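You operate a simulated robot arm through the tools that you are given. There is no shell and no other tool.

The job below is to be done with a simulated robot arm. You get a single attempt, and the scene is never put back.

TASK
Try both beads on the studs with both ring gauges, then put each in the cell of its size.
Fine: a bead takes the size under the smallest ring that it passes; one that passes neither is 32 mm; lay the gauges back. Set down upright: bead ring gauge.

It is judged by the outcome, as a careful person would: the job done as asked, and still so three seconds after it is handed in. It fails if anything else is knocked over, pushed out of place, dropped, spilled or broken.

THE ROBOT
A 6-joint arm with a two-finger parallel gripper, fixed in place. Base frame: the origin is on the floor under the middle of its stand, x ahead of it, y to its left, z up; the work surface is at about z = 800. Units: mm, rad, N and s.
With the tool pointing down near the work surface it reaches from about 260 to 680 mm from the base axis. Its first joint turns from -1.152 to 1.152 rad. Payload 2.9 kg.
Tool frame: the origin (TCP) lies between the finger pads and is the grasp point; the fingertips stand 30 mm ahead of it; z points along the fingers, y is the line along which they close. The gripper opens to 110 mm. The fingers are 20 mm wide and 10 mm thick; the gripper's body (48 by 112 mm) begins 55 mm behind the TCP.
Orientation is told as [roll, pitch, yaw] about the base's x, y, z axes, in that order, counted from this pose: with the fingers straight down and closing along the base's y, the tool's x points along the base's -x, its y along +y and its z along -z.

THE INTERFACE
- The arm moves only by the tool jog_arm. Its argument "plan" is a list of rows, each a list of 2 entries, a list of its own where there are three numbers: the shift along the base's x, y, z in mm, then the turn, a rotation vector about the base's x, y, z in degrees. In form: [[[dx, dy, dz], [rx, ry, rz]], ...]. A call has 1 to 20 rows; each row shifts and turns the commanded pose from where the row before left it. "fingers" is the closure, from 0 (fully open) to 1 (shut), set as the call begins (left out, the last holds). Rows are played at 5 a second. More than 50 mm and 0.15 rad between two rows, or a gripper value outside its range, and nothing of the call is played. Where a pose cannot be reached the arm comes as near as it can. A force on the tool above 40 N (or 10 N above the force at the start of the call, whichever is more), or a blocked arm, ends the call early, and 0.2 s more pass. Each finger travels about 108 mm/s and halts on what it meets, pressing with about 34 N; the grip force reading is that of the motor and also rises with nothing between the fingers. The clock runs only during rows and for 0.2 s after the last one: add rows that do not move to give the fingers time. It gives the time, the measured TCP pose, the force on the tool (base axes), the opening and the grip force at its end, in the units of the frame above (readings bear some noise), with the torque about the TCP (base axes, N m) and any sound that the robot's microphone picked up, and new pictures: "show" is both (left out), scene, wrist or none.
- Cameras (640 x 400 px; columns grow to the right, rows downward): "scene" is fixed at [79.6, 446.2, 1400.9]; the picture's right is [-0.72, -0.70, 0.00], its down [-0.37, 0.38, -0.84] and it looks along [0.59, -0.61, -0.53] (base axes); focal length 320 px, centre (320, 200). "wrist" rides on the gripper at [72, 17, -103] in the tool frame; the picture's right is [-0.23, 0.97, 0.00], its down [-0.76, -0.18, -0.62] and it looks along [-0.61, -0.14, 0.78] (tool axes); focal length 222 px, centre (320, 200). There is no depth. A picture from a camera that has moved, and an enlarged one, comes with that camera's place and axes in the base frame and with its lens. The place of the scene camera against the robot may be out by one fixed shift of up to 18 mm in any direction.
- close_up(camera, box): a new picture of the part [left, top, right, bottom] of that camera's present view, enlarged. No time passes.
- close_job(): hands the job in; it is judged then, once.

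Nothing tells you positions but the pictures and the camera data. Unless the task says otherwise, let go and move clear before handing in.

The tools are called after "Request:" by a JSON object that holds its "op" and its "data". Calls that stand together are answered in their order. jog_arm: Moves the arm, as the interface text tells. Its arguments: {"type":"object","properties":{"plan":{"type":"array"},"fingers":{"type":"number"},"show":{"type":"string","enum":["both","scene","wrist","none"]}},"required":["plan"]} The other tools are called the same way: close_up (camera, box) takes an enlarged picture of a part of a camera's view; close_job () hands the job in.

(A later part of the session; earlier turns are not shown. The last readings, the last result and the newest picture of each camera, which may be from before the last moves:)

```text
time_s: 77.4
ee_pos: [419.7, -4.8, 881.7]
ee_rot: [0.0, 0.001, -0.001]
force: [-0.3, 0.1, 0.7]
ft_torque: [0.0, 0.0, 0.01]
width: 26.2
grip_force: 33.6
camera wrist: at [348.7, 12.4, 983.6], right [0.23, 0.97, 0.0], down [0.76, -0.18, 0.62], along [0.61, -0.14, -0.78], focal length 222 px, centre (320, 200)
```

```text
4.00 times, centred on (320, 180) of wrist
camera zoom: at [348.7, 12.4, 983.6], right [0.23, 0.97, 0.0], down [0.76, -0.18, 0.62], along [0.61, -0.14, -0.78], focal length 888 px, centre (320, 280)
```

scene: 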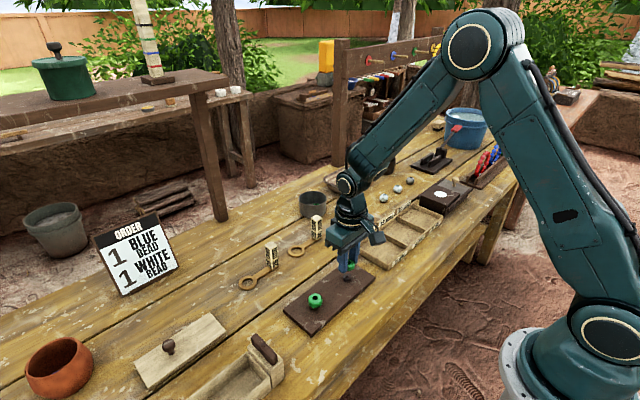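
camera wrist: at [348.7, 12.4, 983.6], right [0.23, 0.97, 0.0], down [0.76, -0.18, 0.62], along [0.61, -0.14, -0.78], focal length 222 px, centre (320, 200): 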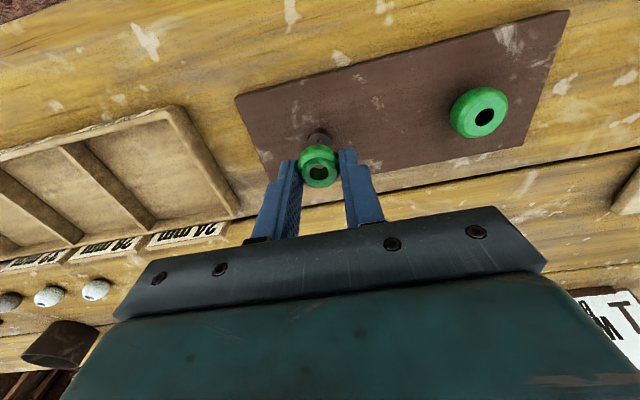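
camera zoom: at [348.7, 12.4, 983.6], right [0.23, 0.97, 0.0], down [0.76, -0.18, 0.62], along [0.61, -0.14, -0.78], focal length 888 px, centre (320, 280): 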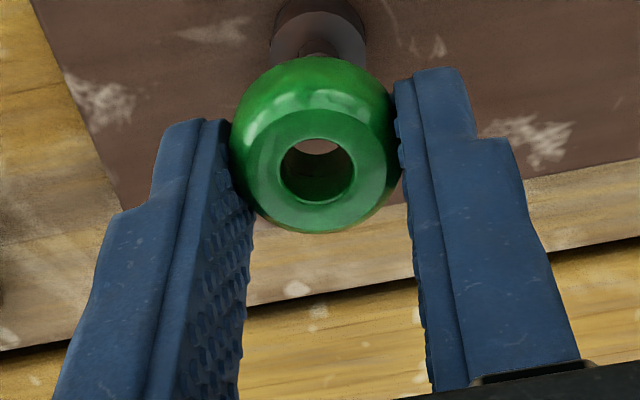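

The bead came off the stud cleanly and stays upright. I carry it to above the 28 mm cell.

Request:
{"op": "jog_arm", "data": {"plan": [[[0, 0, 30], [0, 0, 0]], [[0, -41, 0], [0, 0, 0]], [[0, -41, 0], [0, 0, 0]], [[1, -41, 0], [0, 0, 0]], [[1, -41, 0], [0, 0, 0]], [[1, -41, 0], [0, 0, 0]], [[1, -41, 0], [0, 0, 0]], [[0, 0, 0], [0, 0, 0]], [[0, 0, 0], [0, 0, 0]]], "show": "both"}}

Request:
{"op": "close_up", "data": {"camera": "scene", "box": [350, 170, 480, 280]}}

Request:
{"op": "close_up", "data": {"camera": "wrist", "box": [160, 60, 460, 240]}}

```text
time_s: 79.4
ee_pos: [423.3, -252.4, 911.8]
ee_rot: [-0.001, -0.001, 0.0]
force: [1.5, 0.2, 0.1]
ft_torque: [0.02, 0.01, 0.01]
width: 26.1
grip_force: 34.5
camera wrist: at [352.4, -234.8, 1012.0], right [0.23, 0.97, 0.0], down [0.76, -0.18, 0.62], along [0.61, -0.14, -0.78], focal length 222 px, centre (320, 200)
```

scene: 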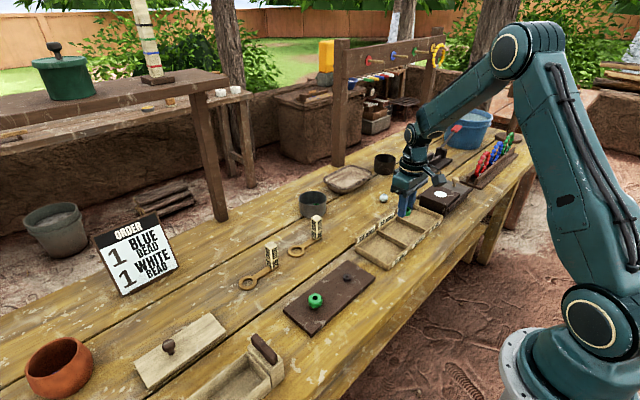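
wrist: 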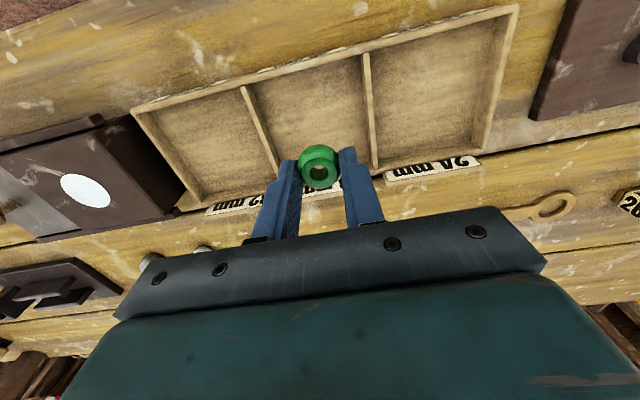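

```text
3.64 times, centred on (415, 225) of scene
camera zoom: at [79.6, 446.2, 1400.9], right [-0.72, -0.7, 0.0], down [-0.37, 0.38, -0.84], along [0.59, -0.61, -0.53], focal length 1165 px, centre (-26, 109)
```

zoom: 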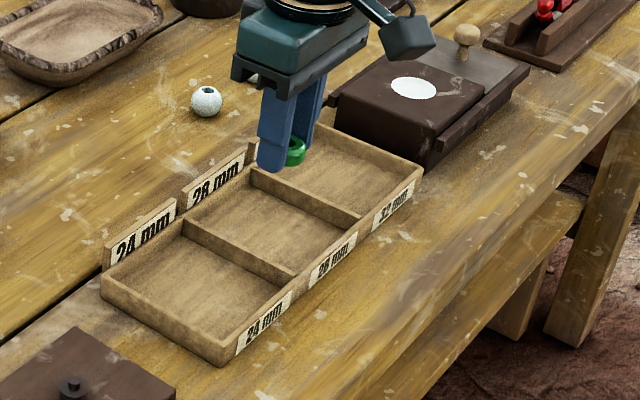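

```text
2.13 times, centred on (310, 150) of wrist
camera zoom: at [352.4, -234.8, 1012.0], right [0.23, 0.97, 0.0], down [0.76, -0.18, 0.62], along [0.61, -0.14, -0.78], focal length 474 px, centre (341, 307)
```

zoom: 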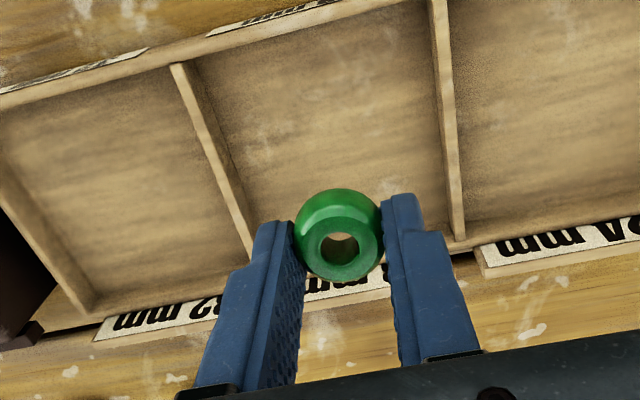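

The bead is above the 28 mm cell (cell centre ≈(426,-255), TCP at (424.4,-251.8)). I lower it into the cell.

Request:
{"op": "jog_arm", "data": {"plan": [[[1, -2.5, -20], [0, 0, 0]], [[0, 0, -20], [0, 0, 0]], [[0, 0, -15], [0, 0, 0]], [[0, 0, -8], [0, 0, 0]], [[0, 0, 0], [0, 0, 0]], [[0, 0, 0], [0, 0, 0]]], "show": "wrist"}}

Request:
{"op": "close_up", "data": {"camera": "scene", "box": [370, 185, 450, 255]}}

```text
time_s: 80.8
ee_pos: [425.6, -253.9, 848.2]
ee_rot: [0.0, -0.002, 0.0]
force: [0.1, -0.1, 0.3]
ft_torque: [-0.02, 0.03, -0.04]
width: 26.3
grip_force: 33.9
camera wrist: at [354.6, -236.2, 950.1], right [0.23, 0.97, 0.0], down [0.76, -0.18, 0.62], along [0.61, -0.14, -0.78], focal length 222 px, centre (320, 200)
```

wrist: 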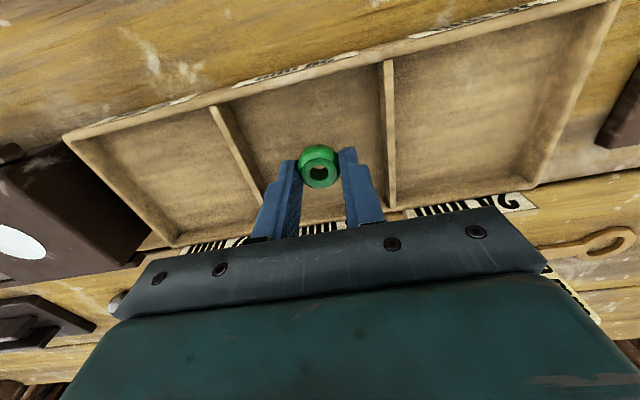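

```text
5.71 times, centred on (410, 220) of scene
camera zoom: at [79.6, 446.2, 1400.9], right [-0.72, -0.7, 0.0], down [-0.37, 0.38, -0.84], along [0.59, -0.61, -0.53], focal length 1831 px, centre (-194, 86)
```

zoom: 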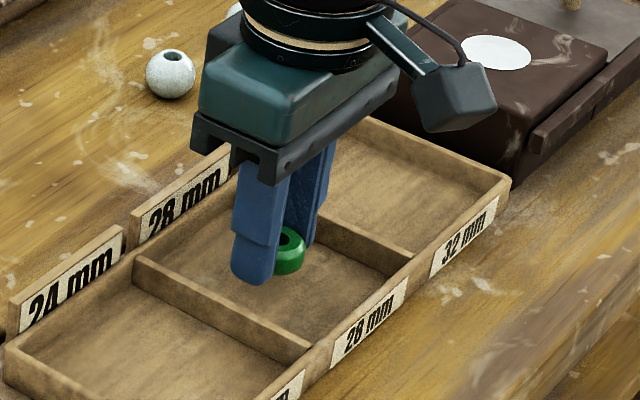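

The bead is inside the 28 mm cell, some mm above its floor. I lower gently until it touches.

Request:
{"op": "jog_arm", "data": {"plan": [[[0, 0, -2], [0, 0, 0]], [[0, 0, -2], [0, 0, 0]], [[0, 0, -1], [0, 0, 0]], [[0, 0, -1], [0, 0, 0]], [[0, 0, 0], [0, 0, 0]], [[0, 0, 0], [0, 0, 0]]], "show": "none"}}

Request:
{"op": "close_up", "data": {"camera": "scene", "box": [385, 200, 435, 245]}}

```text
time_s: 82.2
ee_pos: [427.5, -251.8, 842.1]
ee_rot: [0.0, -0.002, 0.002]
force: [-0.8, 0.9, -0.9]
ft_torque: [-0.02, 0.03, -0.03]
width: 26.1
grip_force: 33.6
```

```text
8.89 times, centred on (410, 222) of scene
camera zoom: at [79.6, 446.2, 1400.9], right [-0.72, -0.7, 0.0], down [-0.37, 0.38, -0.84], along [0.59, -0.61, -0.53], focal length 2848 px, centre (-480, 0)
```

zoom: 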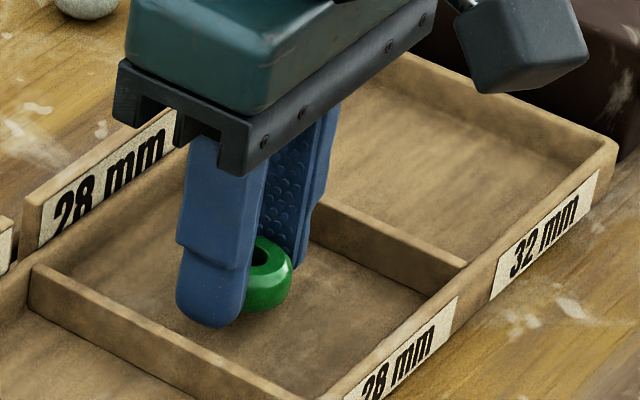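

Not touching yet; continue in 1 mm steps.

Request:
{"op": "jog_arm", "data": {"plan": [[[0, 0, -1], [0, 0, 0]], [[0, 0, -1], [0, 0, 0]], [[0, 0, -1], [0, 0, 0]], [[0, 0, 0], [0, 0, 0]], [[0, 0, 0], [0, 0, 0]]], "show": "none"}}

Request:
{"op": "close_up", "data": {"camera": "scene", "box": [385, 200, 435, 245]}}

Request:
{"op": "close_up", "data": {"camera": "wrist", "box": [240, 100, 400, 220]}}

```text
time_s: 83.4
ee_pos: [424.7, -251.3, 838.3]
ee_rot: [-0.001, 0.0, 0.0]
force: [0.3, -0.1, 0.8]
ft_torque: [-0.03, 0.0, -0.03]
width: 26.2
grip_force: 33.5
```

```text
8.89 times, centred on (410, 222) of scene
camera zoom: at [79.6, 446.2, 1400.9], right [-0.72, -0.7, 0.0], down [-0.37, 0.38, -0.84], along [0.59, -0.61, -0.53], focal length 2848 px, centre (-480, 0)
```

zoom: 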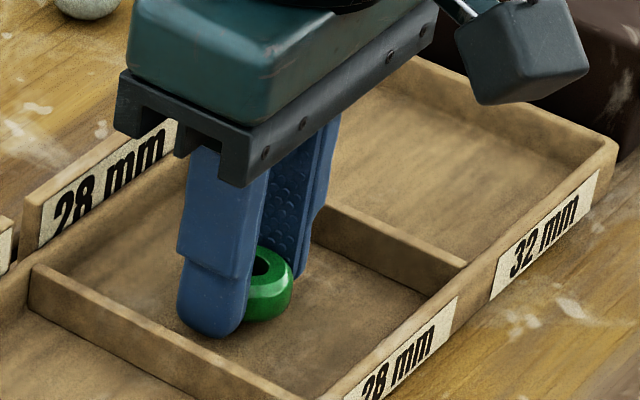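

```text
3.33 times, centred on (320, 160) of wrist
camera zoom: at [354.0, -235.1, 939.9], right [0.23, 0.97, 0.0], down [0.76, -0.18, 0.62], along [0.61, -0.14, -0.78], focal length 740 px, centre (320, 333)
```

zoom: 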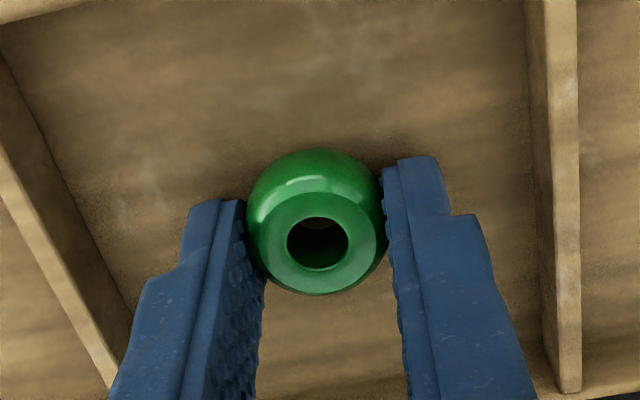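

Still a little above the floor. Continue with half-millimetre steps.

Request:
{"op": "jog_arm", "data": {"plan": [[[0, 0, -0.7], [0, 0, 0]], [[0, 0, -0.7], [0, 0, 0]], [[0, 0, -0.6], [0, 0, 0]], [[0, 0, 0], [0, 0, 0]], [[0, 0, 0], [0, 0, 0]]], "show": "none"}}

Request:
{"op": "close_up", "data": {"camera": "wrist", "box": [240, 100, 400, 220]}}

```text
time_s: 84.6
ee_pos: [425.8, -251.9, 835.5]
ee_rot: [-0.002, 0.0, 0.001]
force: [-0.2, 0.4, -0.9]
ft_torque: [0.04, 0.01, 0.0]
width: 26.1
grip_force: 33.6
```

```text
3.33 times, centred on (320, 160) of wrist
camera zoom: at [354.1, -235.5, 937.9], right [0.23, 0.97, 0.0], down [0.76, -0.18, 0.62], along [0.61, -0.14, -0.78], focal length 740 px, centre (320, 333)
```

zoom: 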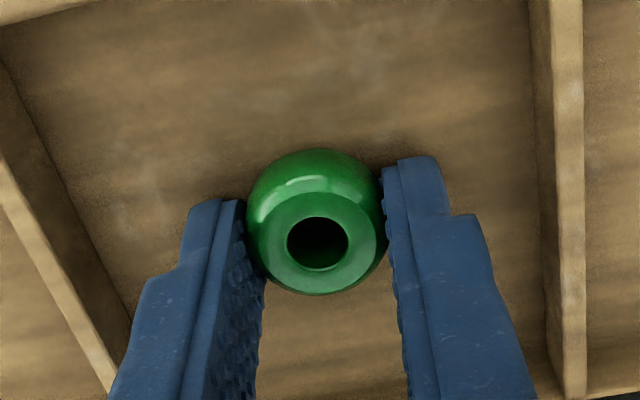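

Continuing down.

Request:
{"op": "jog_arm", "data": {"plan": [[[0, 0, -0.7], [0, 0, 0]], [[0, 0, -0.7], [0, 0, 0]], [[0, 0, -0.6], [0, 0, 0]], [[0, 0, 0], [0, 0, 0]], [[0, 0, 0], [0, 0, 0]]], "show": "none"}}

Request:
{"op": "close_up", "data": {"camera": "wrist", "box": [240, 100, 400, 220]}}

Request:
{"op": "close_up", "data": {"camera": "scene", "box": [393, 210, 428, 240]}}

```text
time_s: 85.8
ee_pos: [426.3, -253.7, 834.7]
ee_rot: [0.0, -0.002, 0.0]
force: [0.5, -0.8, 4.9]
ft_torque: [0.08, 0.04, 0.03]
width: 26.1
grip_force: 33.9
```

```text
3.33 times, centred on (320, 160) of wrist
camera zoom: at [354.8, -236.8, 936.7], right [0.23, 0.97, 0.0], down [0.76, -0.18, 0.62], along [0.61, -0.14, -0.78], focal length 740 px, centre (320, 333)
```

zoom: 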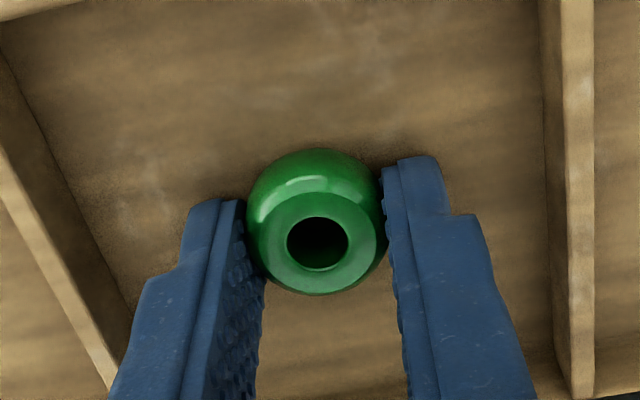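

```text
13.33 times, centred on (410, 225) of scene
camera zoom: at [79.5, 446.2, 1400.9], right [-0.72, -0.7, 0.0], down [-0.37, 0.38, -0.84], along [0.59, -0.61, -0.53], focal length 4272 px, centre (-887, -133)
```

zoom: 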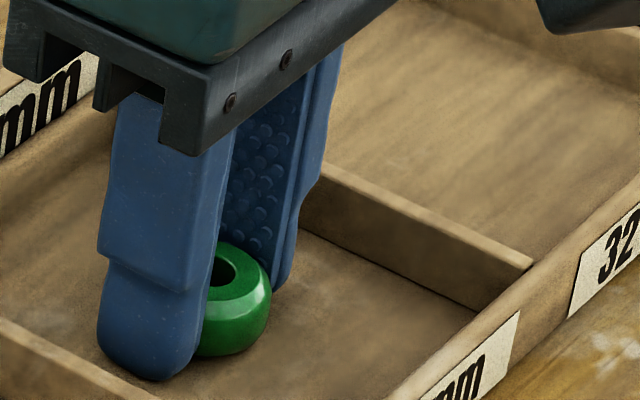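

Contact (≈5 N): the bead is on the cell floor. Releasing gently.

Request:
{"op": "jog_arm", "data": {"plan": [[[0, 0, 0], [0, 0, 0]], [[0, 0, 0], [0, 0, 0]], [[0, 0, 0], [0, 0, 0]]], "fingers": 0.58, "show": "wrist"}}

Request:
{"op": "close_up", "data": {"camera": "scene", "box": [393, 210, 428, 240]}}

```text
time_s: 86.6
ee_pos: [425.4, -255.1, 835.4]
ee_rot: [0.0, 0.0, 0.002]
force: [-2.1, -1.5, 9.0]
ft_torque: [0.17, 0.12, -0.02]
width: 45.7
grip_force: 0.0
camera wrist: at [354.6, -236.7, 936.7], right [0.23, 0.97, 0.0], down [0.76, -0.18, 0.62], along [0.61, -0.14, -0.78], focal length 222 px, centre (320, 200)
```

wrist: 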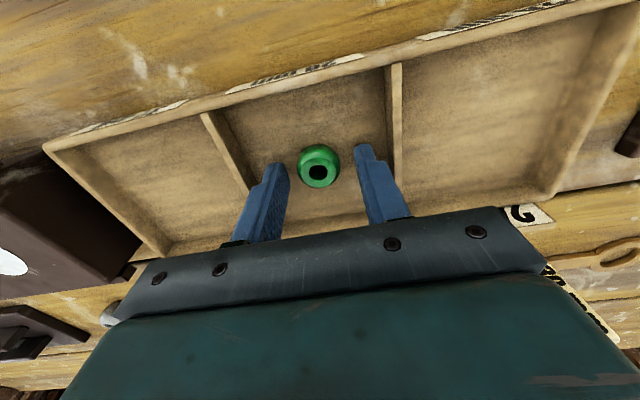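

```text
13.33 times, centred on (410, 225) of scene
camera zoom: at [79.4, 446.3, 1400.9], right [-0.72, -0.7, 0.0], down [-0.37, 0.38, -0.84], along [0.59, -0.61, -0.53], focal length 4272 px, centre (-887, -133)
```

zoom: 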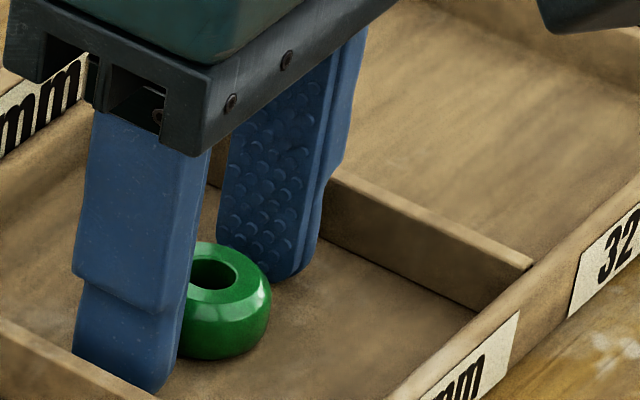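

The bead stands upright in the 28 mm cell and fingers are open. I raise straight up and check.

Request:
{"op": "jog_arm", "data": {"plan": [[[0, 0, 10], [0, 0, 0]], [[0, 0, 25], [0, 0, 0]], [[0, 0, 40], [0, 0, 0]], [[0, 0, 0], [0, 0, 0]]], "show": "wrist"}}

Request:
{"op": "close_up", "data": {"camera": "scene", "box": [370, 190, 450, 260]}}

```text
time_s: 87.6
ee_pos: [426.5, -253.0, 908.8]
ee_rot: [0.0, -0.001, 0.001]
force: [0.8, -0.4, 0.4]
ft_torque: [-0.01, -0.01, 0.0]
width: 46.7
grip_force: 0.1
camera wrist: at [356.2, -235.4, 1010.5], right [0.23, 0.97, 0.0], down [0.76, -0.18, 0.62], along [0.61, -0.14, -0.78], focal length 222 px, centre (320, 200)
```

wrist: 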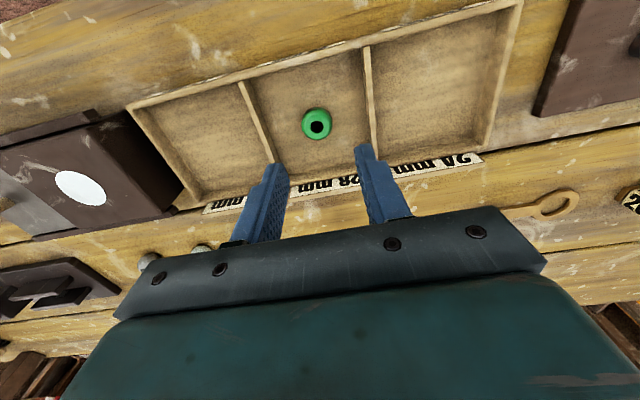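

```text
5.71 times, centred on (410, 225) of scene
camera zoom: at [79.6, 446.2, 1400.9], right [-0.72, -0.7, 0.0], down [-0.37, 0.38, -0.84], along [0.59, -0.61, -0.53], focal length 1831 px, centre (-194, 57)
```

zoom: 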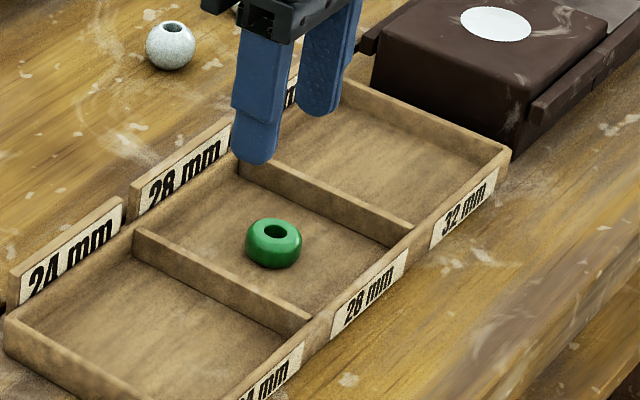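

The small bead stands in the 28 mm cell. Now to the large bead.

Request:
{"op": "jog_arm", "data": {"plan": [[[-1, 44.6, 0], [0, 0, 0]], [[-1, 44.6, 0], [0, 0, 0]], [[-1, 44.6, 0], [0, 0, 0]], [[-1, 44.6, 0], [0, 0, 0]], [[-1, 44.6, 0], [0, 0, 0]], [[-1, 44.6, 0], [0, 0, 0]], [[-1, 44.6, -5], [0, 0, 0]], [[-0.8, 44.6, -12], [0, 0, 0]], [[0, 0, 0], [0, 0, 0]], [[0, 0, 0], [0, 0, 0]]], "fingers": 0.47, "show": "wrist"}}

Request:
{"op": "close_up", "data": {"camera": "wrist", "box": [260, 100, 380, 220]}}

Request:
{"op": "close_up", "data": {"camera": "scene", "box": [280, 240, 360, 320]}}

```text
time_s: 89.8
ee_pos: [417.8, 102.8, 891.1]
ee_rot: [0.0, 0.001, 0.0]
force: [0.4, 0.7, -1.1]
ft_torque: [-0.02, 0.0, -0.03]
width: 58.2
grip_force: 0.1
camera wrist: at [346.9, 119.4, 992.2], right [0.23, 0.97, 0.0], down [0.76, -0.18, 0.62], along [0.61, -0.14, -0.78], focal length 222 px, centre (320, 200)
```

wrist: 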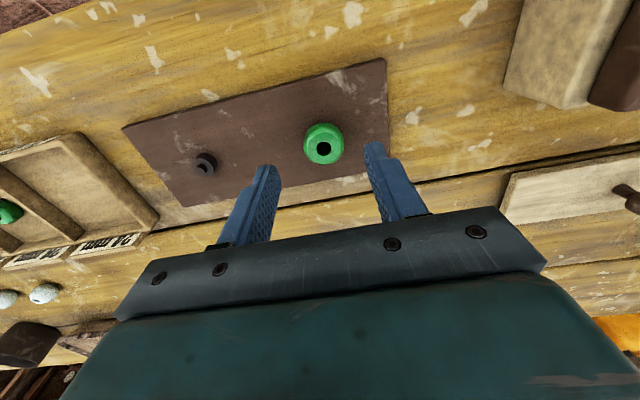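

```text
3.33 times, centred on (320, 160) of wrist
camera zoom: at [346.9, 119.4, 992.2], right [0.23, 0.97, 0.0], down [0.76, -0.18, 0.62], along [0.61, -0.14, -0.78], focal length 740 px, centre (320, 333)
```

zoom: 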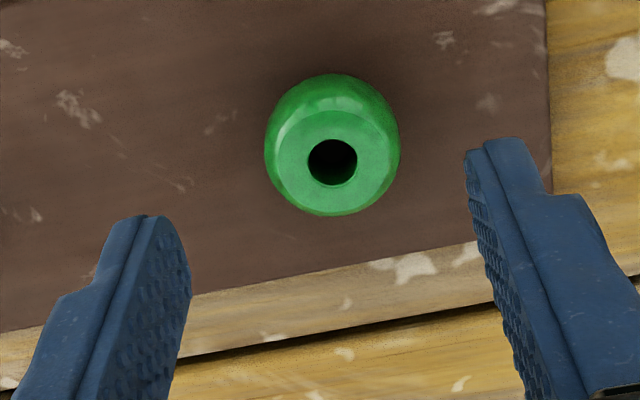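

```text
5.00 times, centred on (320, 280) of scene
camera zoom: at [79.6, 446.2, 1400.9], right [-0.72, -0.7, 0.0], down [-0.37, 0.38, -0.84], along [0.59, -0.61, -0.53], focal length 1602 px, centre (320, -200)
```

zoom: 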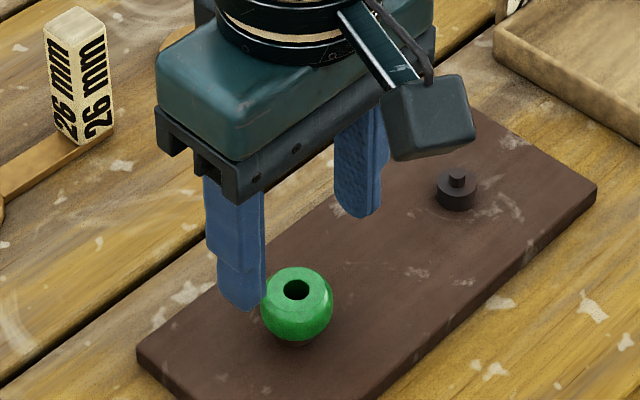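

Bead at (419.7,105); TCP at (418.9,102.4). Correct and lower part way.

Request:
{"op": "jog_arm", "data": {"plan": [[[0.8, 2.4, -5], [0, 0, 0]], [[0, 0, -10], [0, 0, 0]], [[0, 0, -10], [0, 0, 0]], [[0, 0, 0], [0, 0, 0]], [[0, 0, 0], [0, 0, 0]]], "show": "none"}}

Request:
{"op": "close_up", "data": {"camera": "wrist", "box": [260, 100, 380, 220]}}

Request:
{"op": "close_up", "data": {"camera": "scene", "box": [290, 260, 346, 310]}}

```text
time_s: 91.0
ee_pos: [418.8, 107.3, 866.2]
ee_rot: [0.0, 0.001, 0.0]
force: [0.3, 0.1, -1.2]
ft_torque: [0.02, 0.02, -0.01]
width: 58.2
grip_force: 0.0
```

```text
3.33 times, centred on (320, 160) of wrist
camera zoom: at [347.6, 123.4, 968.9], right [0.23, 0.97, 0.0], down [0.76, -0.18, 0.62], along [0.61, -0.14, -0.78], focal length 740 px, centre (320, 333)
```

zoom: 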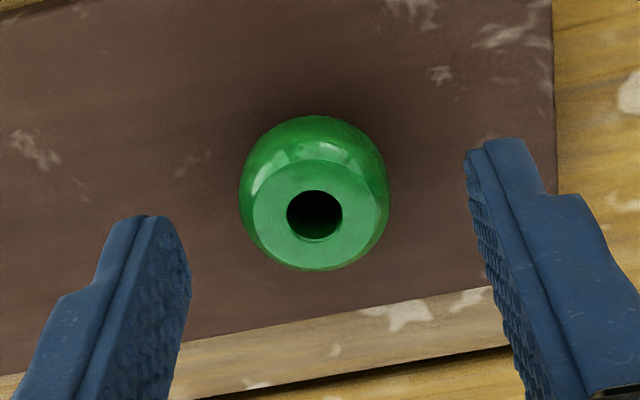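

```text
8.00 times, centred on (318, 285) of scene
camera zoom: at [79.6, 446.2, 1400.9], right [-0.72, -0.7, 0.0], down [-0.37, 0.38, -0.84], along [0.59, -0.61, -0.53], focal length 2563 px, centre (336, -480)
```

zoom: 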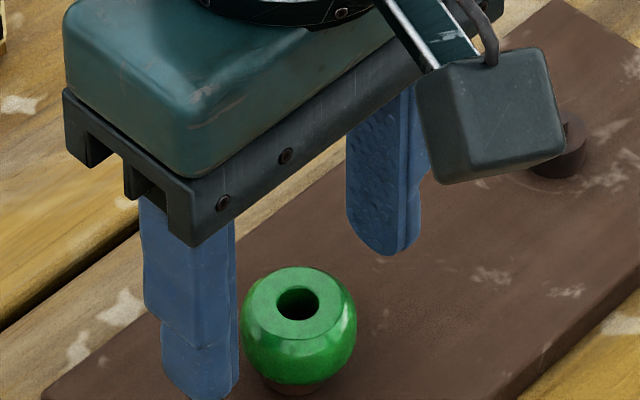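

Only -1.1 mm in y needed. Lowering to grasp height.

Request:
{"op": "jog_arm", "data": {"plan": [[[0, -1.1, -5], [0, 0, 0]], [[0, 0, -5], [0, 0, 0]], [[0, 0, -3], [0, 0, 0]], [[0, 0, 0], [0, 0, 0]], [[0, 0, 0], [0, 0, 0]]], "show": "none"}}

Request:
{"op": "close_up", "data": {"camera": "wrist", "box": [260, 100, 380, 220]}}

Request:
{"op": "close_up", "data": {"camera": "scene", "box": [290, 265, 346, 315]}}

```text
time_s: 92.2
ee_pos: [419.6, 105.6, 855.3]
ee_rot: [-0.001, 0.0, -0.002]
force: [0.5, -0.9, 0.0]
ft_torque: [0.02, 0.01, 0.01]
width: 58.3
grip_force: 0.0
```

```text
3.33 times, centred on (320, 160) of wrist
camera zoom: at [348.4, 122.8, 956.8], right [0.23, 0.97, 0.0], down [0.76, -0.18, 0.62], along [0.61, -0.14, -0.78], focal length 740 px, centre (320, 333)
```

zoom: 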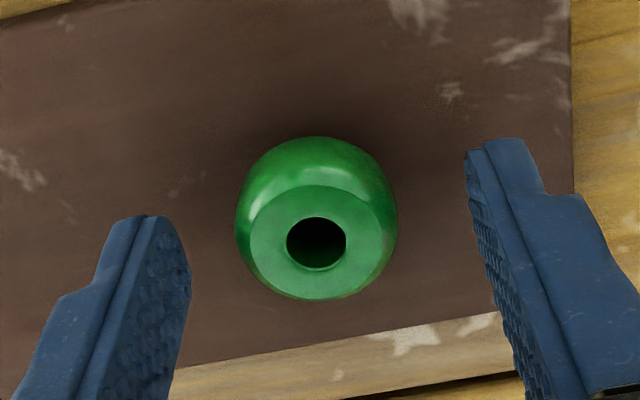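

```text
8.00 times, centred on (318, 290) of scene
camera zoom: at [79.6, 446.2, 1400.9], right [-0.72, -0.7, 0.0], down [-0.37, 0.38, -0.84], along [0.59, -0.61, -0.53], focal length 2563 px, centre (336, -520)
```

zoom: 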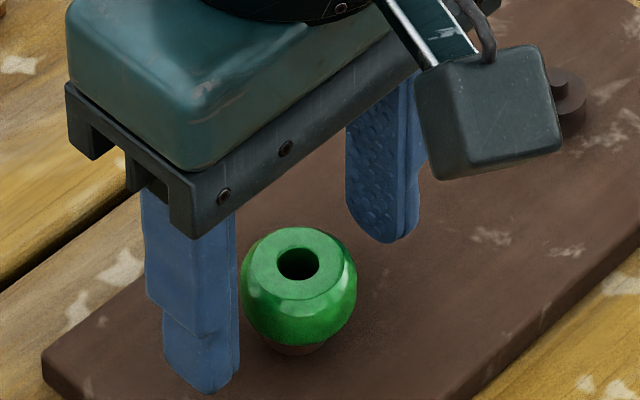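

Lower 2 mm more with a tiny centring shift, then close on the bead.

Request:
{"op": "jog_arm", "data": {"plan": [[[-0.3, -0.5, -1], [0, 0, 0]], [[0, 0, -1], [0, 0, 0]], [[0, 0, 0], [0, 0, 0]], [[0, 0, 0], [0, 0, 0]]], "show": "none"}}

Request:
{"op": "jog_arm", "data": {"plan": [[[0, 0, 0], [0, 0, 0]], [[0, 0, 0], [0, 0, 0]], [[0, 0, 0], [0, 0, 0]], [[0, 0, 0], [0, 0, 0]]], "fingers": 1, "show": "wrist"}}

Request:
{"op": "close_up", "data": {"camera": "scene", "box": [290, 265, 346, 315]}}

Request:
{"op": "close_up", "data": {"camera": "wrist", "box": [270, 120, 370, 220]}}

```text
time_s: 93.2
ee_pos: [417.7, 105.2, 852.1]
ee_rot: [0.0, 0.0, -0.001]
force: [-0.2, 1.0, -0.4]
ft_torque: [0.02, 0.02, -0.01]
width: 58.1
grip_force: 0.1
```

```text
time_s: 94.2
ee_pos: [418.5, 104.1, 852.4]
ee_rot: [0.0, 0.0, 0.001]
force: [-1.2, -0.2, 0.7]
ft_torque: [0.03, 0.01, -0.01]
width: 30.2
grip_force: 34.1
camera wrist: at [347.4, 121.7, 954.7], right [0.23, 0.97, 0.0], down [0.76, -0.18, 0.62], along [0.61, -0.14, -0.78], focal length 222 px, centre (320, 200)
```

wrist: 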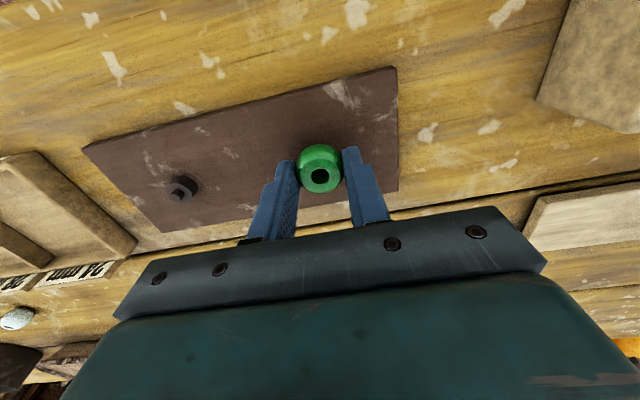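

```text
8.00 times, centred on (318, 290) of scene
camera zoom: at [79.6, 446.2, 1400.9], right [-0.72, -0.7, 0.0], down [-0.37, 0.38, -0.84], along [0.59, -0.61, -0.53], focal length 2563 px, centre (336, -520)
```

zoom: 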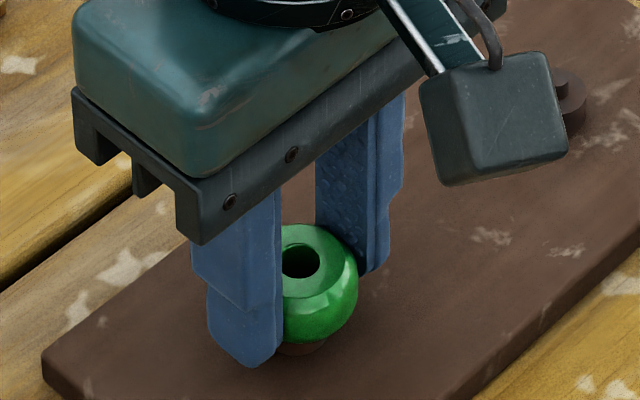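

```text
4.00 times, centred on (320, 170) of wrist
camera zoom: at [347.4, 121.7, 954.7], right [0.23, 0.97, 0.0], down [0.76, -0.18, 0.62], along [0.61, -0.14, -0.78], focal length 888 px, centre (320, 320)
```

zoom: 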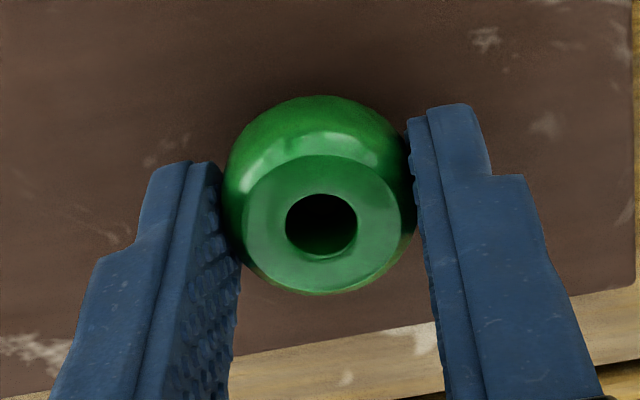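

Bead gripped (30.2 mm, similarly ~1.7 under its size). Lifting and carrying to above the 32 mm cell.

Request:
{"op": "jog_arm", "data": {"plan": [[[0, 0, 4], [0, 0, 0]], [[0, 0, 8], [0, 0, 0]], [[0, 0, 20], [0, 0, 0]], [[0, 0, 33], [0, 0, 0]], [[0, 0, 0], [0, 0, 0]]], "show": "wrist"}}

Request:
{"op": "close_up", "data": {"camera": "scene", "box": [280, 220, 360, 310]}}

```text
time_s: 95.4
ee_pos: [419.8, 104.8, 916.2]
ee_rot: [-0.002, -0.002, -0.001]
force: [-0.4, -1.0, 0.5]
ft_torque: [-0.04, -0.02, 0.02]
width: 30.4
grip_force: 34.0
camera wrist: at [348.2, 121.4, 1018.4], right [0.23, 0.97, 0.0], down [0.76, -0.18, 0.62], along [0.61, -0.14, -0.78], focal length 222 px, centre (320, 200)
```

wrist: 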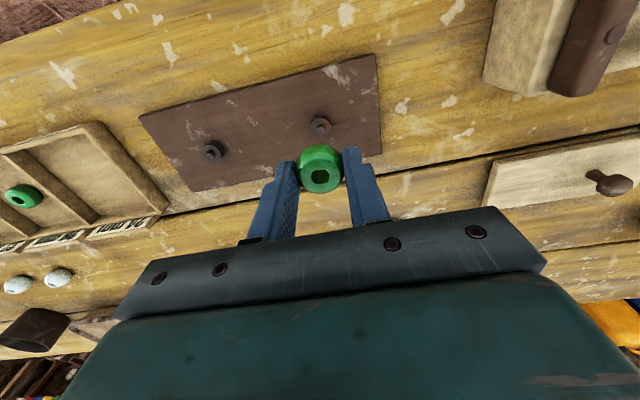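

```text
4.44 times, centred on (320, 265) of scene
camera zoom: at [79.6, 446.2, 1400.9], right [-0.72, -0.7, 0.0], down [-0.37, 0.38, -0.84], along [0.59, -0.61, -0.53], focal length 1424 px, centre (320, -89)
```

zoom: 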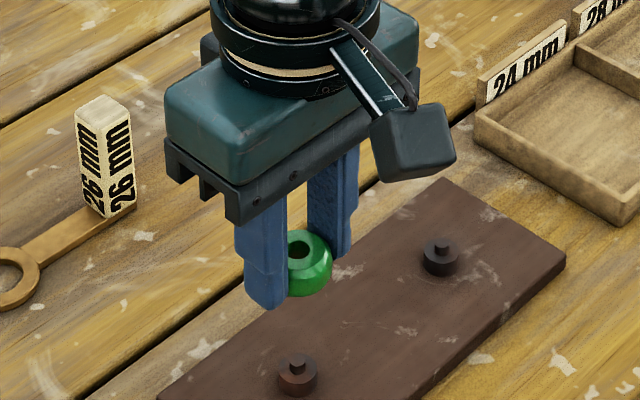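

Bead lifted cleanly. Carrying it to the 32 mm cell.

Request:
{"op": "jog_arm", "data": {"plan": [[[0.5, -41.3, 0], [0, 0, 0]], [[0.5, -41.3, 0], [0, 0, 0]], [[0.5, -41.3, 0], [0, 0, 0]], [[0.5, -41.3, 0], [0, 0, 0]], [[0.5, -41.3, 0], [0, 0, 0]], [[0.5, -41.3, 0], [0, 0, 0]], [[0.5, -41.3, 0], [0, 0, 0]], [[0.5, -41.3, 0], [0, 0, 0]], [[0.5, -41.3, 0], [0, 0, 0]], [[0.5, -41.3, 0], [0, 0, 0]], [[0.5, -41.3, 0], [0, 0, 0]], [[0, 0, 0], [0, 0, 0]], [[0, 0, 0], [0, 0, 0]]], "show": "both"}}

Request:
{"op": "close_up", "data": {"camera": "scene", "box": [370, 150, 490, 260]}}

Request:
{"op": "close_up", "data": {"camera": "wrist", "box": [160, 60, 460, 240]}}

```text
time_s: 98.2
ee_pos: [424.0, -353.5, 920.1]
ee_rot: [-0.002, 0.001, 0.0]
force: [0.4, -0.4, -0.8]
ft_torque: [-0.04, -0.02, -0.01]
width: 30.4
grip_force: 34.1
camera wrist: at [353.1, -335.9, 1021.6], right [0.23, 0.97, 0.0], down [0.76, -0.18, 0.62], along [0.61, -0.14, -0.78], focal length 222 px, centre (320, 200)
```

scene: 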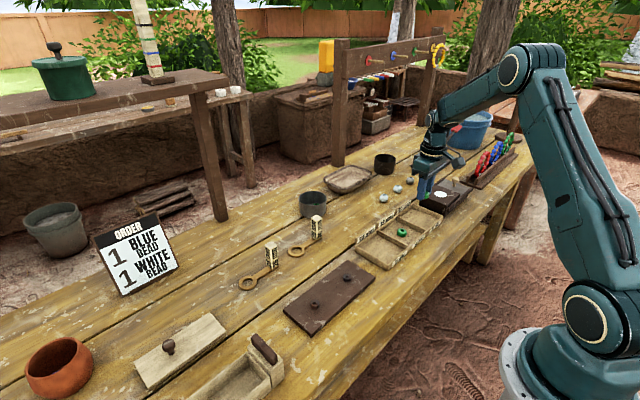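
wrist: 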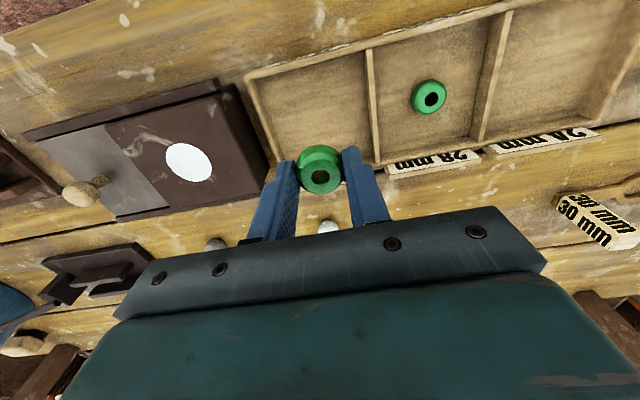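

```text
3.64 times, centred on (430, 205) of scene
camera zoom: at [79.6, 446.2, 1400.9], right [-0.72, -0.7, 0.0], down [-0.37, 0.38, -0.84], along [0.59, -0.61, -0.53], focal length 1165 px, centre (-80, 182)
```

zoom: 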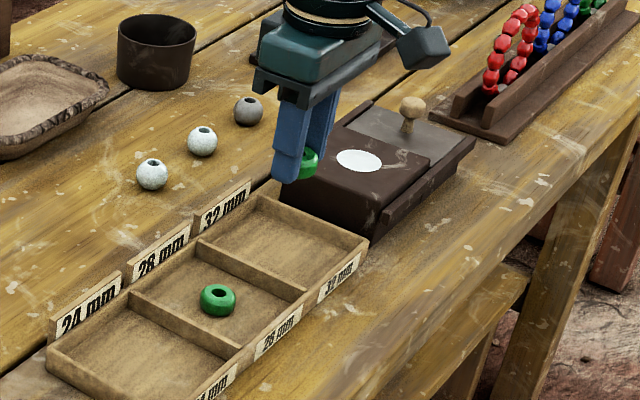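

```text
2.13 times, centred on (310, 150) of wrist
camera zoom: at [353.1, -335.9, 1021.6], right [0.23, 0.97, 0.0], down [0.76, -0.18, 0.62], along [0.61, -0.14, -0.78], focal length 474 px, centre (341, 307)
```

zoom: 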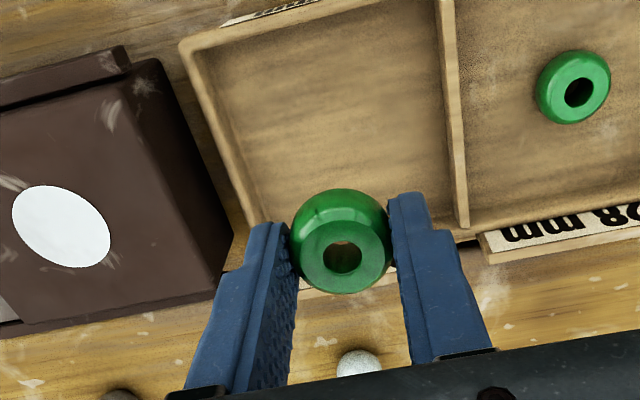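

The bead is over the 32 mm cell (centre ≈(426,-351)). Lowering into it.

Request:
{"op": "jog_arm", "data": {"plan": [[[0.5, 1.5, -20], [0, 0, 0]], [[0, 0, -20], [0, 0, 0]], [[0, 0, -20], [0, 0, 0]], [[0, 0, -12], [0, 0, 0]], [[0, 0, 0], [0, 0, 0]], [[0, 0, 0], [0, 0, 0]]], "show": "wrist"}}

Request:
{"op": "close_up", "data": {"camera": "scene", "box": [395, 175, 455, 230]}}

```text
time_s: 99.6
ee_pos: [425.1, -349.1, 844.5]
ee_rot: [0.0, 0.0, -0.001]
force: [0.1, 0.3, -0.4]
ft_torque: [0.03, -0.04, 0.03]
width: 30.2
grip_force: 34.0
camera wrist: at [353.7, -332.4, 947.6], right [0.23, 0.97, 0.0], down [0.76, -0.18, 0.62], along [0.61, -0.14, -0.78], focal length 222 px, centre (320, 200)
```

wrist: 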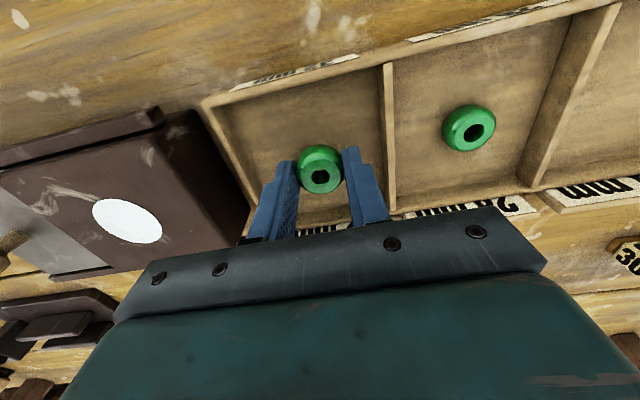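

```text
7.27 times, centred on (425, 202) of scene
camera zoom: at [79.6, 446.2, 1400.9], right [-0.72, -0.7, 0.0], down [-0.37, 0.38, -0.84], along [0.59, -0.61, -0.53], focal length 2330 px, centre (-444, 182)
```

zoom: 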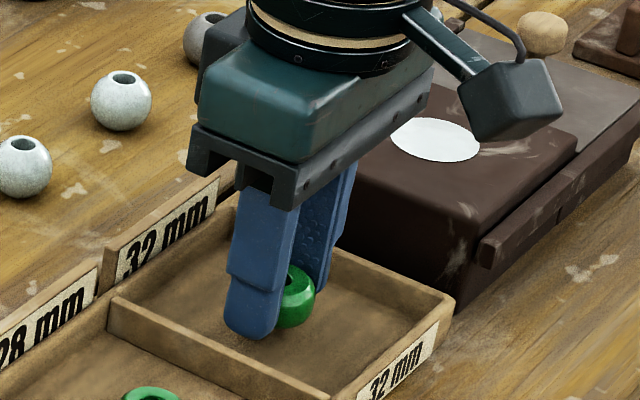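

Inside the 32 mm cell, ~8 mm above the floor. Lowering gently.

Request:
{"op": "jog_arm", "data": {"plan": [[[0, -0.5, -2], [0, 0, 0]], [[0, 0, -2], [0, 0, 0]], [[0, 0, -1.5], [0, 0, 0]], [[0, 0, -1], [0, 0, 0]], [[0, 0, 0], [0, 0, 0]], [[0, 0, 0], [0, 0, 0]]], "show": "wrist"}}

Request:
{"op": "close_up", "data": {"camera": "scene", "box": [405, 195, 440, 225]}}

```text
time_s: 101.0
ee_pos: [424.5, -349.2, 840.0]
ee_rot: [0.001, 0.0, -0.001]
force: [0.7, -0.1, 1.2]
ft_torque: [-0.02, 0.01, 0.01]
width: 30.4
grip_force: 34.1
camera wrist: at [353.4, -331.7, 941.1], right [0.23, 0.97, 0.0], down [0.76, -0.18, 0.62], along [0.61, -0.14, -0.78], focal length 222 px, centre (320, 200)
```

wrist: 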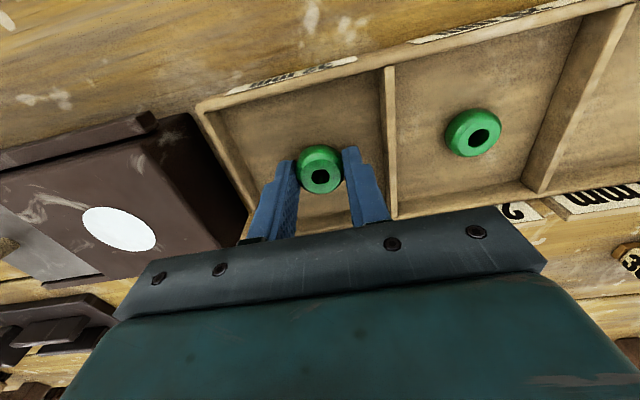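

```text
13.33 times, centred on (422, 210) of scene
camera zoom: at [79.6, 446.2, 1400.9], right [-0.72, -0.7, 0.0], down [-0.37, 0.38, -0.84], along [0.59, -0.61, -0.53], focal length 4272 px, centre (-1047, 67)
```

zoom: 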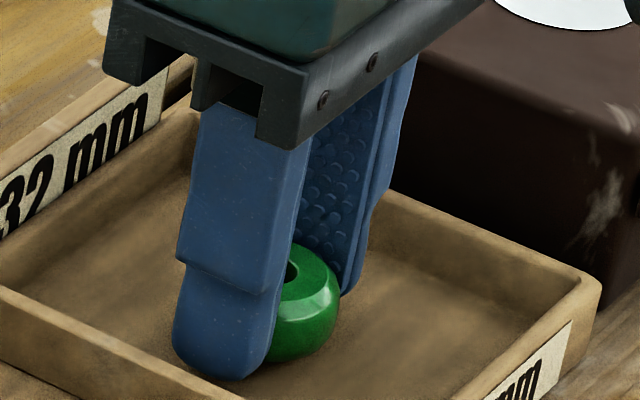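

Continue in sub-millimetre steps.

Request:
{"op": "jog_arm", "data": {"plan": [[[0, 0, -0.7], [0, 0, 0]], [[0, 0, -0.7], [0, 0, 0]], [[0, 0, -0.6], [0, 0, 0]], [[0, 0, 0], [0, 0, 0]], [[0, 0, 0], [0, 0, 0]]], "show": "none"}}

Request:
{"op": "close_up", "data": {"camera": "wrist", "box": [240, 100, 400, 220]}}

```text
time_s: 102.2
ee_pos: [423.3, -348.4, 836.7]
ee_rot: [0.0, 0.001, 0.001]
force: [1.1, 0.3, -1.0]
ft_torque: [-0.02, -0.03, 0.02]
width: 30.4
grip_force: 34.0
```

```text
3.33 times, centred on (320, 160) of wrist
camera zoom: at [352.8, -331.7, 938.9], right [0.23, 0.97, 0.0], down [0.76, -0.18, 0.62], along [0.61, -0.14, -0.78], focal length 740 px, centre (320, 333)
```

zoom: 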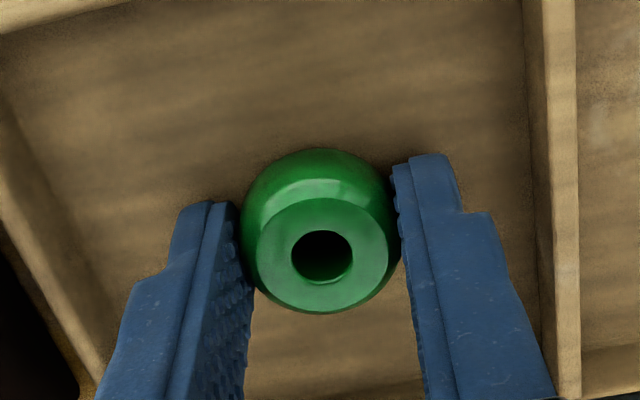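

Continue.

Request:
{"op": "jog_arm", "data": {"plan": [[[0, 0, -0.5], [0, 0, 0]], [[0, 0, -0.5], [0, 0, 0]], [[0, 0, -0.4], [0, 0, 0]], [[0, 0, 0], [0, 0, 0]], [[0, 0, 0], [0, 0, 0]]], "show": "none"}}

Request:
{"op": "close_up", "data": {"camera": "wrist", "box": [240, 100, 400, 220]}}

Request:
{"op": "close_up", "data": {"camera": "scene", "box": [405, 195, 440, 225]}}

```text
time_s: 103.4
ee_pos: [423.4, -348.6, 836.5]
ee_rot: [-0.001, 0.0, 0.001]
force: [-0.8, 0.5, 1.7]
ft_torque: [0.05, 0.01, -0.01]
width: 30.4
grip_force: 33.8
```

```text
3.33 times, centred on (320, 160) of wrist
camera zoom: at [353.3, -331.6, 937.6], right [0.23, 0.97, 0.0], down [0.76, -0.18, 0.62], along [0.61, -0.14, -0.78], focal length 740 px, centre (320, 333)
```

zoom: 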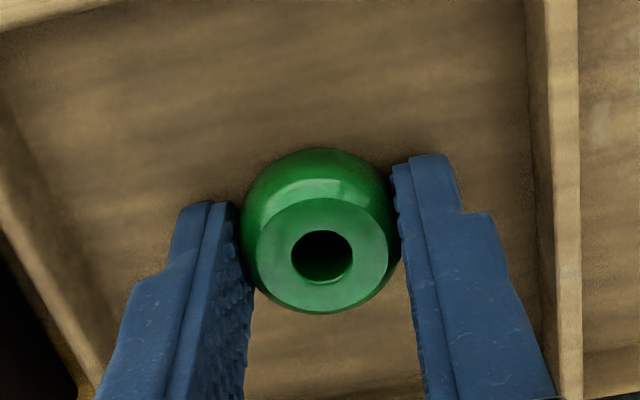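

```text
13.33 times, centred on (422, 210) of scene
camera zoom: at [79.5, 446.3, 1400.9], right [-0.72, -0.7, 0.0], down [-0.37, 0.38, -0.84], along [0.59, -0.61, -0.53], focal length 4272 px, centre (-1047, 67)
```

zoom: 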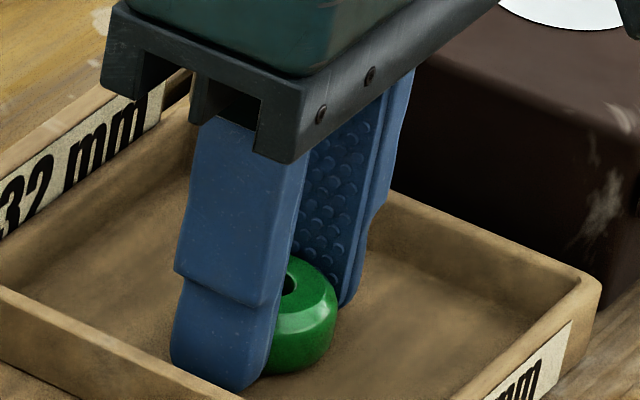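

First touch seems to be starting; another 0.4 mm to confirm.

Request:
{"op": "jog_arm", "data": {"plan": [[[0, 0, -0.4], [0, 0, 0]], [[0, 0, 0], [0, 0, 0]], [[0, 0, 0], [0, 0, 0]]], "show": "wrist"}}

```text
time_s: 104.2
ee_pos: [425.7, -348.6, 835.0]
ee_rot: [-0.001, -0.002, 0.0]
force: [-1.2, -0.3, 11.8]
ft_torque: [0.15, 0.03, -0.01]
width: 30.3
grip_force: 34.3
camera wrist: at [353.2, -331.5, 937.3], right [0.23, 0.97, 0.0], down [0.76, -0.18, 0.62], along [0.61, -0.14, -0.78], focal length 222 px, centre (320, 200)
```

wrist: 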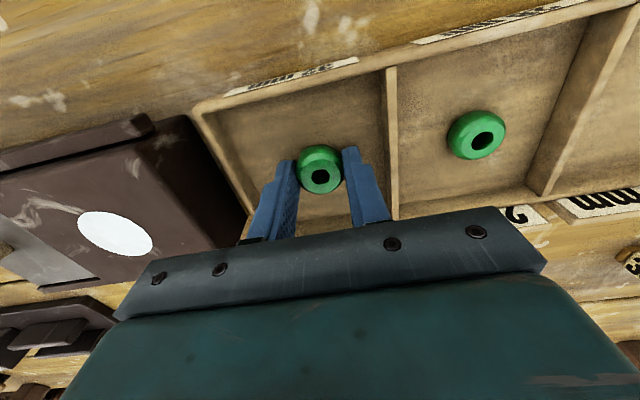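

The bead is on the floor (≈12 N). Releasing now.

Request:
{"op": "jog_arm", "data": {"plan": [[[0, 0, 0.2], [0, 0, 0]], [[0, 0, 0], [0, 0, 0]], [[0, 0, 0], [0, 0, 0]]], "fingers": 0.6, "show": "wrist"}}

Request:
{"op": "close_up", "data": {"camera": "scene", "box": [400, 185, 445, 225]}}

```text
time_s: 105.0
ee_pos: [423.2, -348.8, 836.3]
ee_rot: [0.0, 0.0, -0.001]
force: [-0.7, 0.1, 1.7]
ft_torque: [-0.04, 0.0, -0.02]
width: 43.8
grip_force: 0.1
camera wrist: at [353.1, -331.6, 936.9], right [0.23, 0.97, 0.0], down [0.76, -0.18, 0.62], along [0.61, -0.14, -0.78], focal length 222 px, centre (320, 200)
```

wrist: 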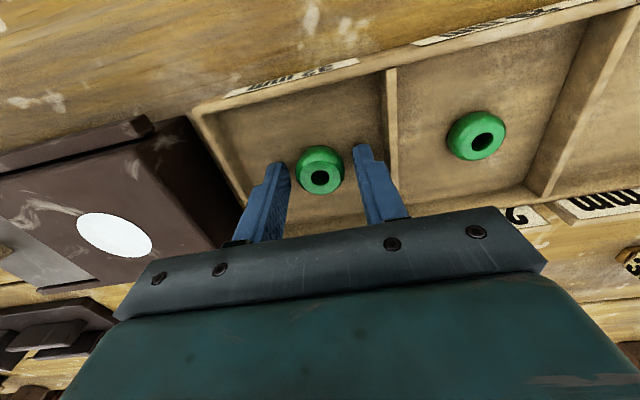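

```text
10.00 times, centred on (422, 205) of scene
camera zoom: at [79.5, 446.3, 1400.9], right [-0.72, -0.7, 0.0], down [-0.37, 0.38, -0.84], along [0.59, -0.61, -0.53], focal length 3204 px, centre (-705, 150)
```

zoom: 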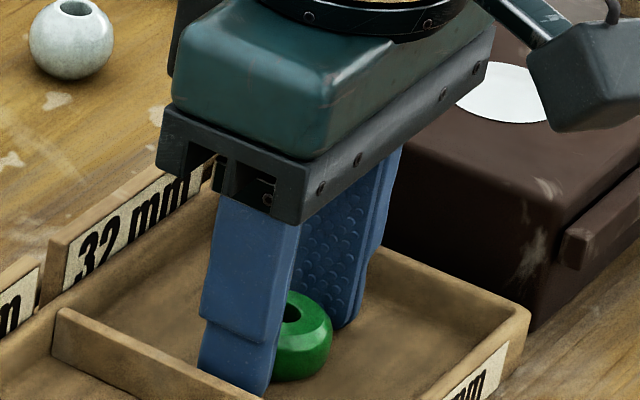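

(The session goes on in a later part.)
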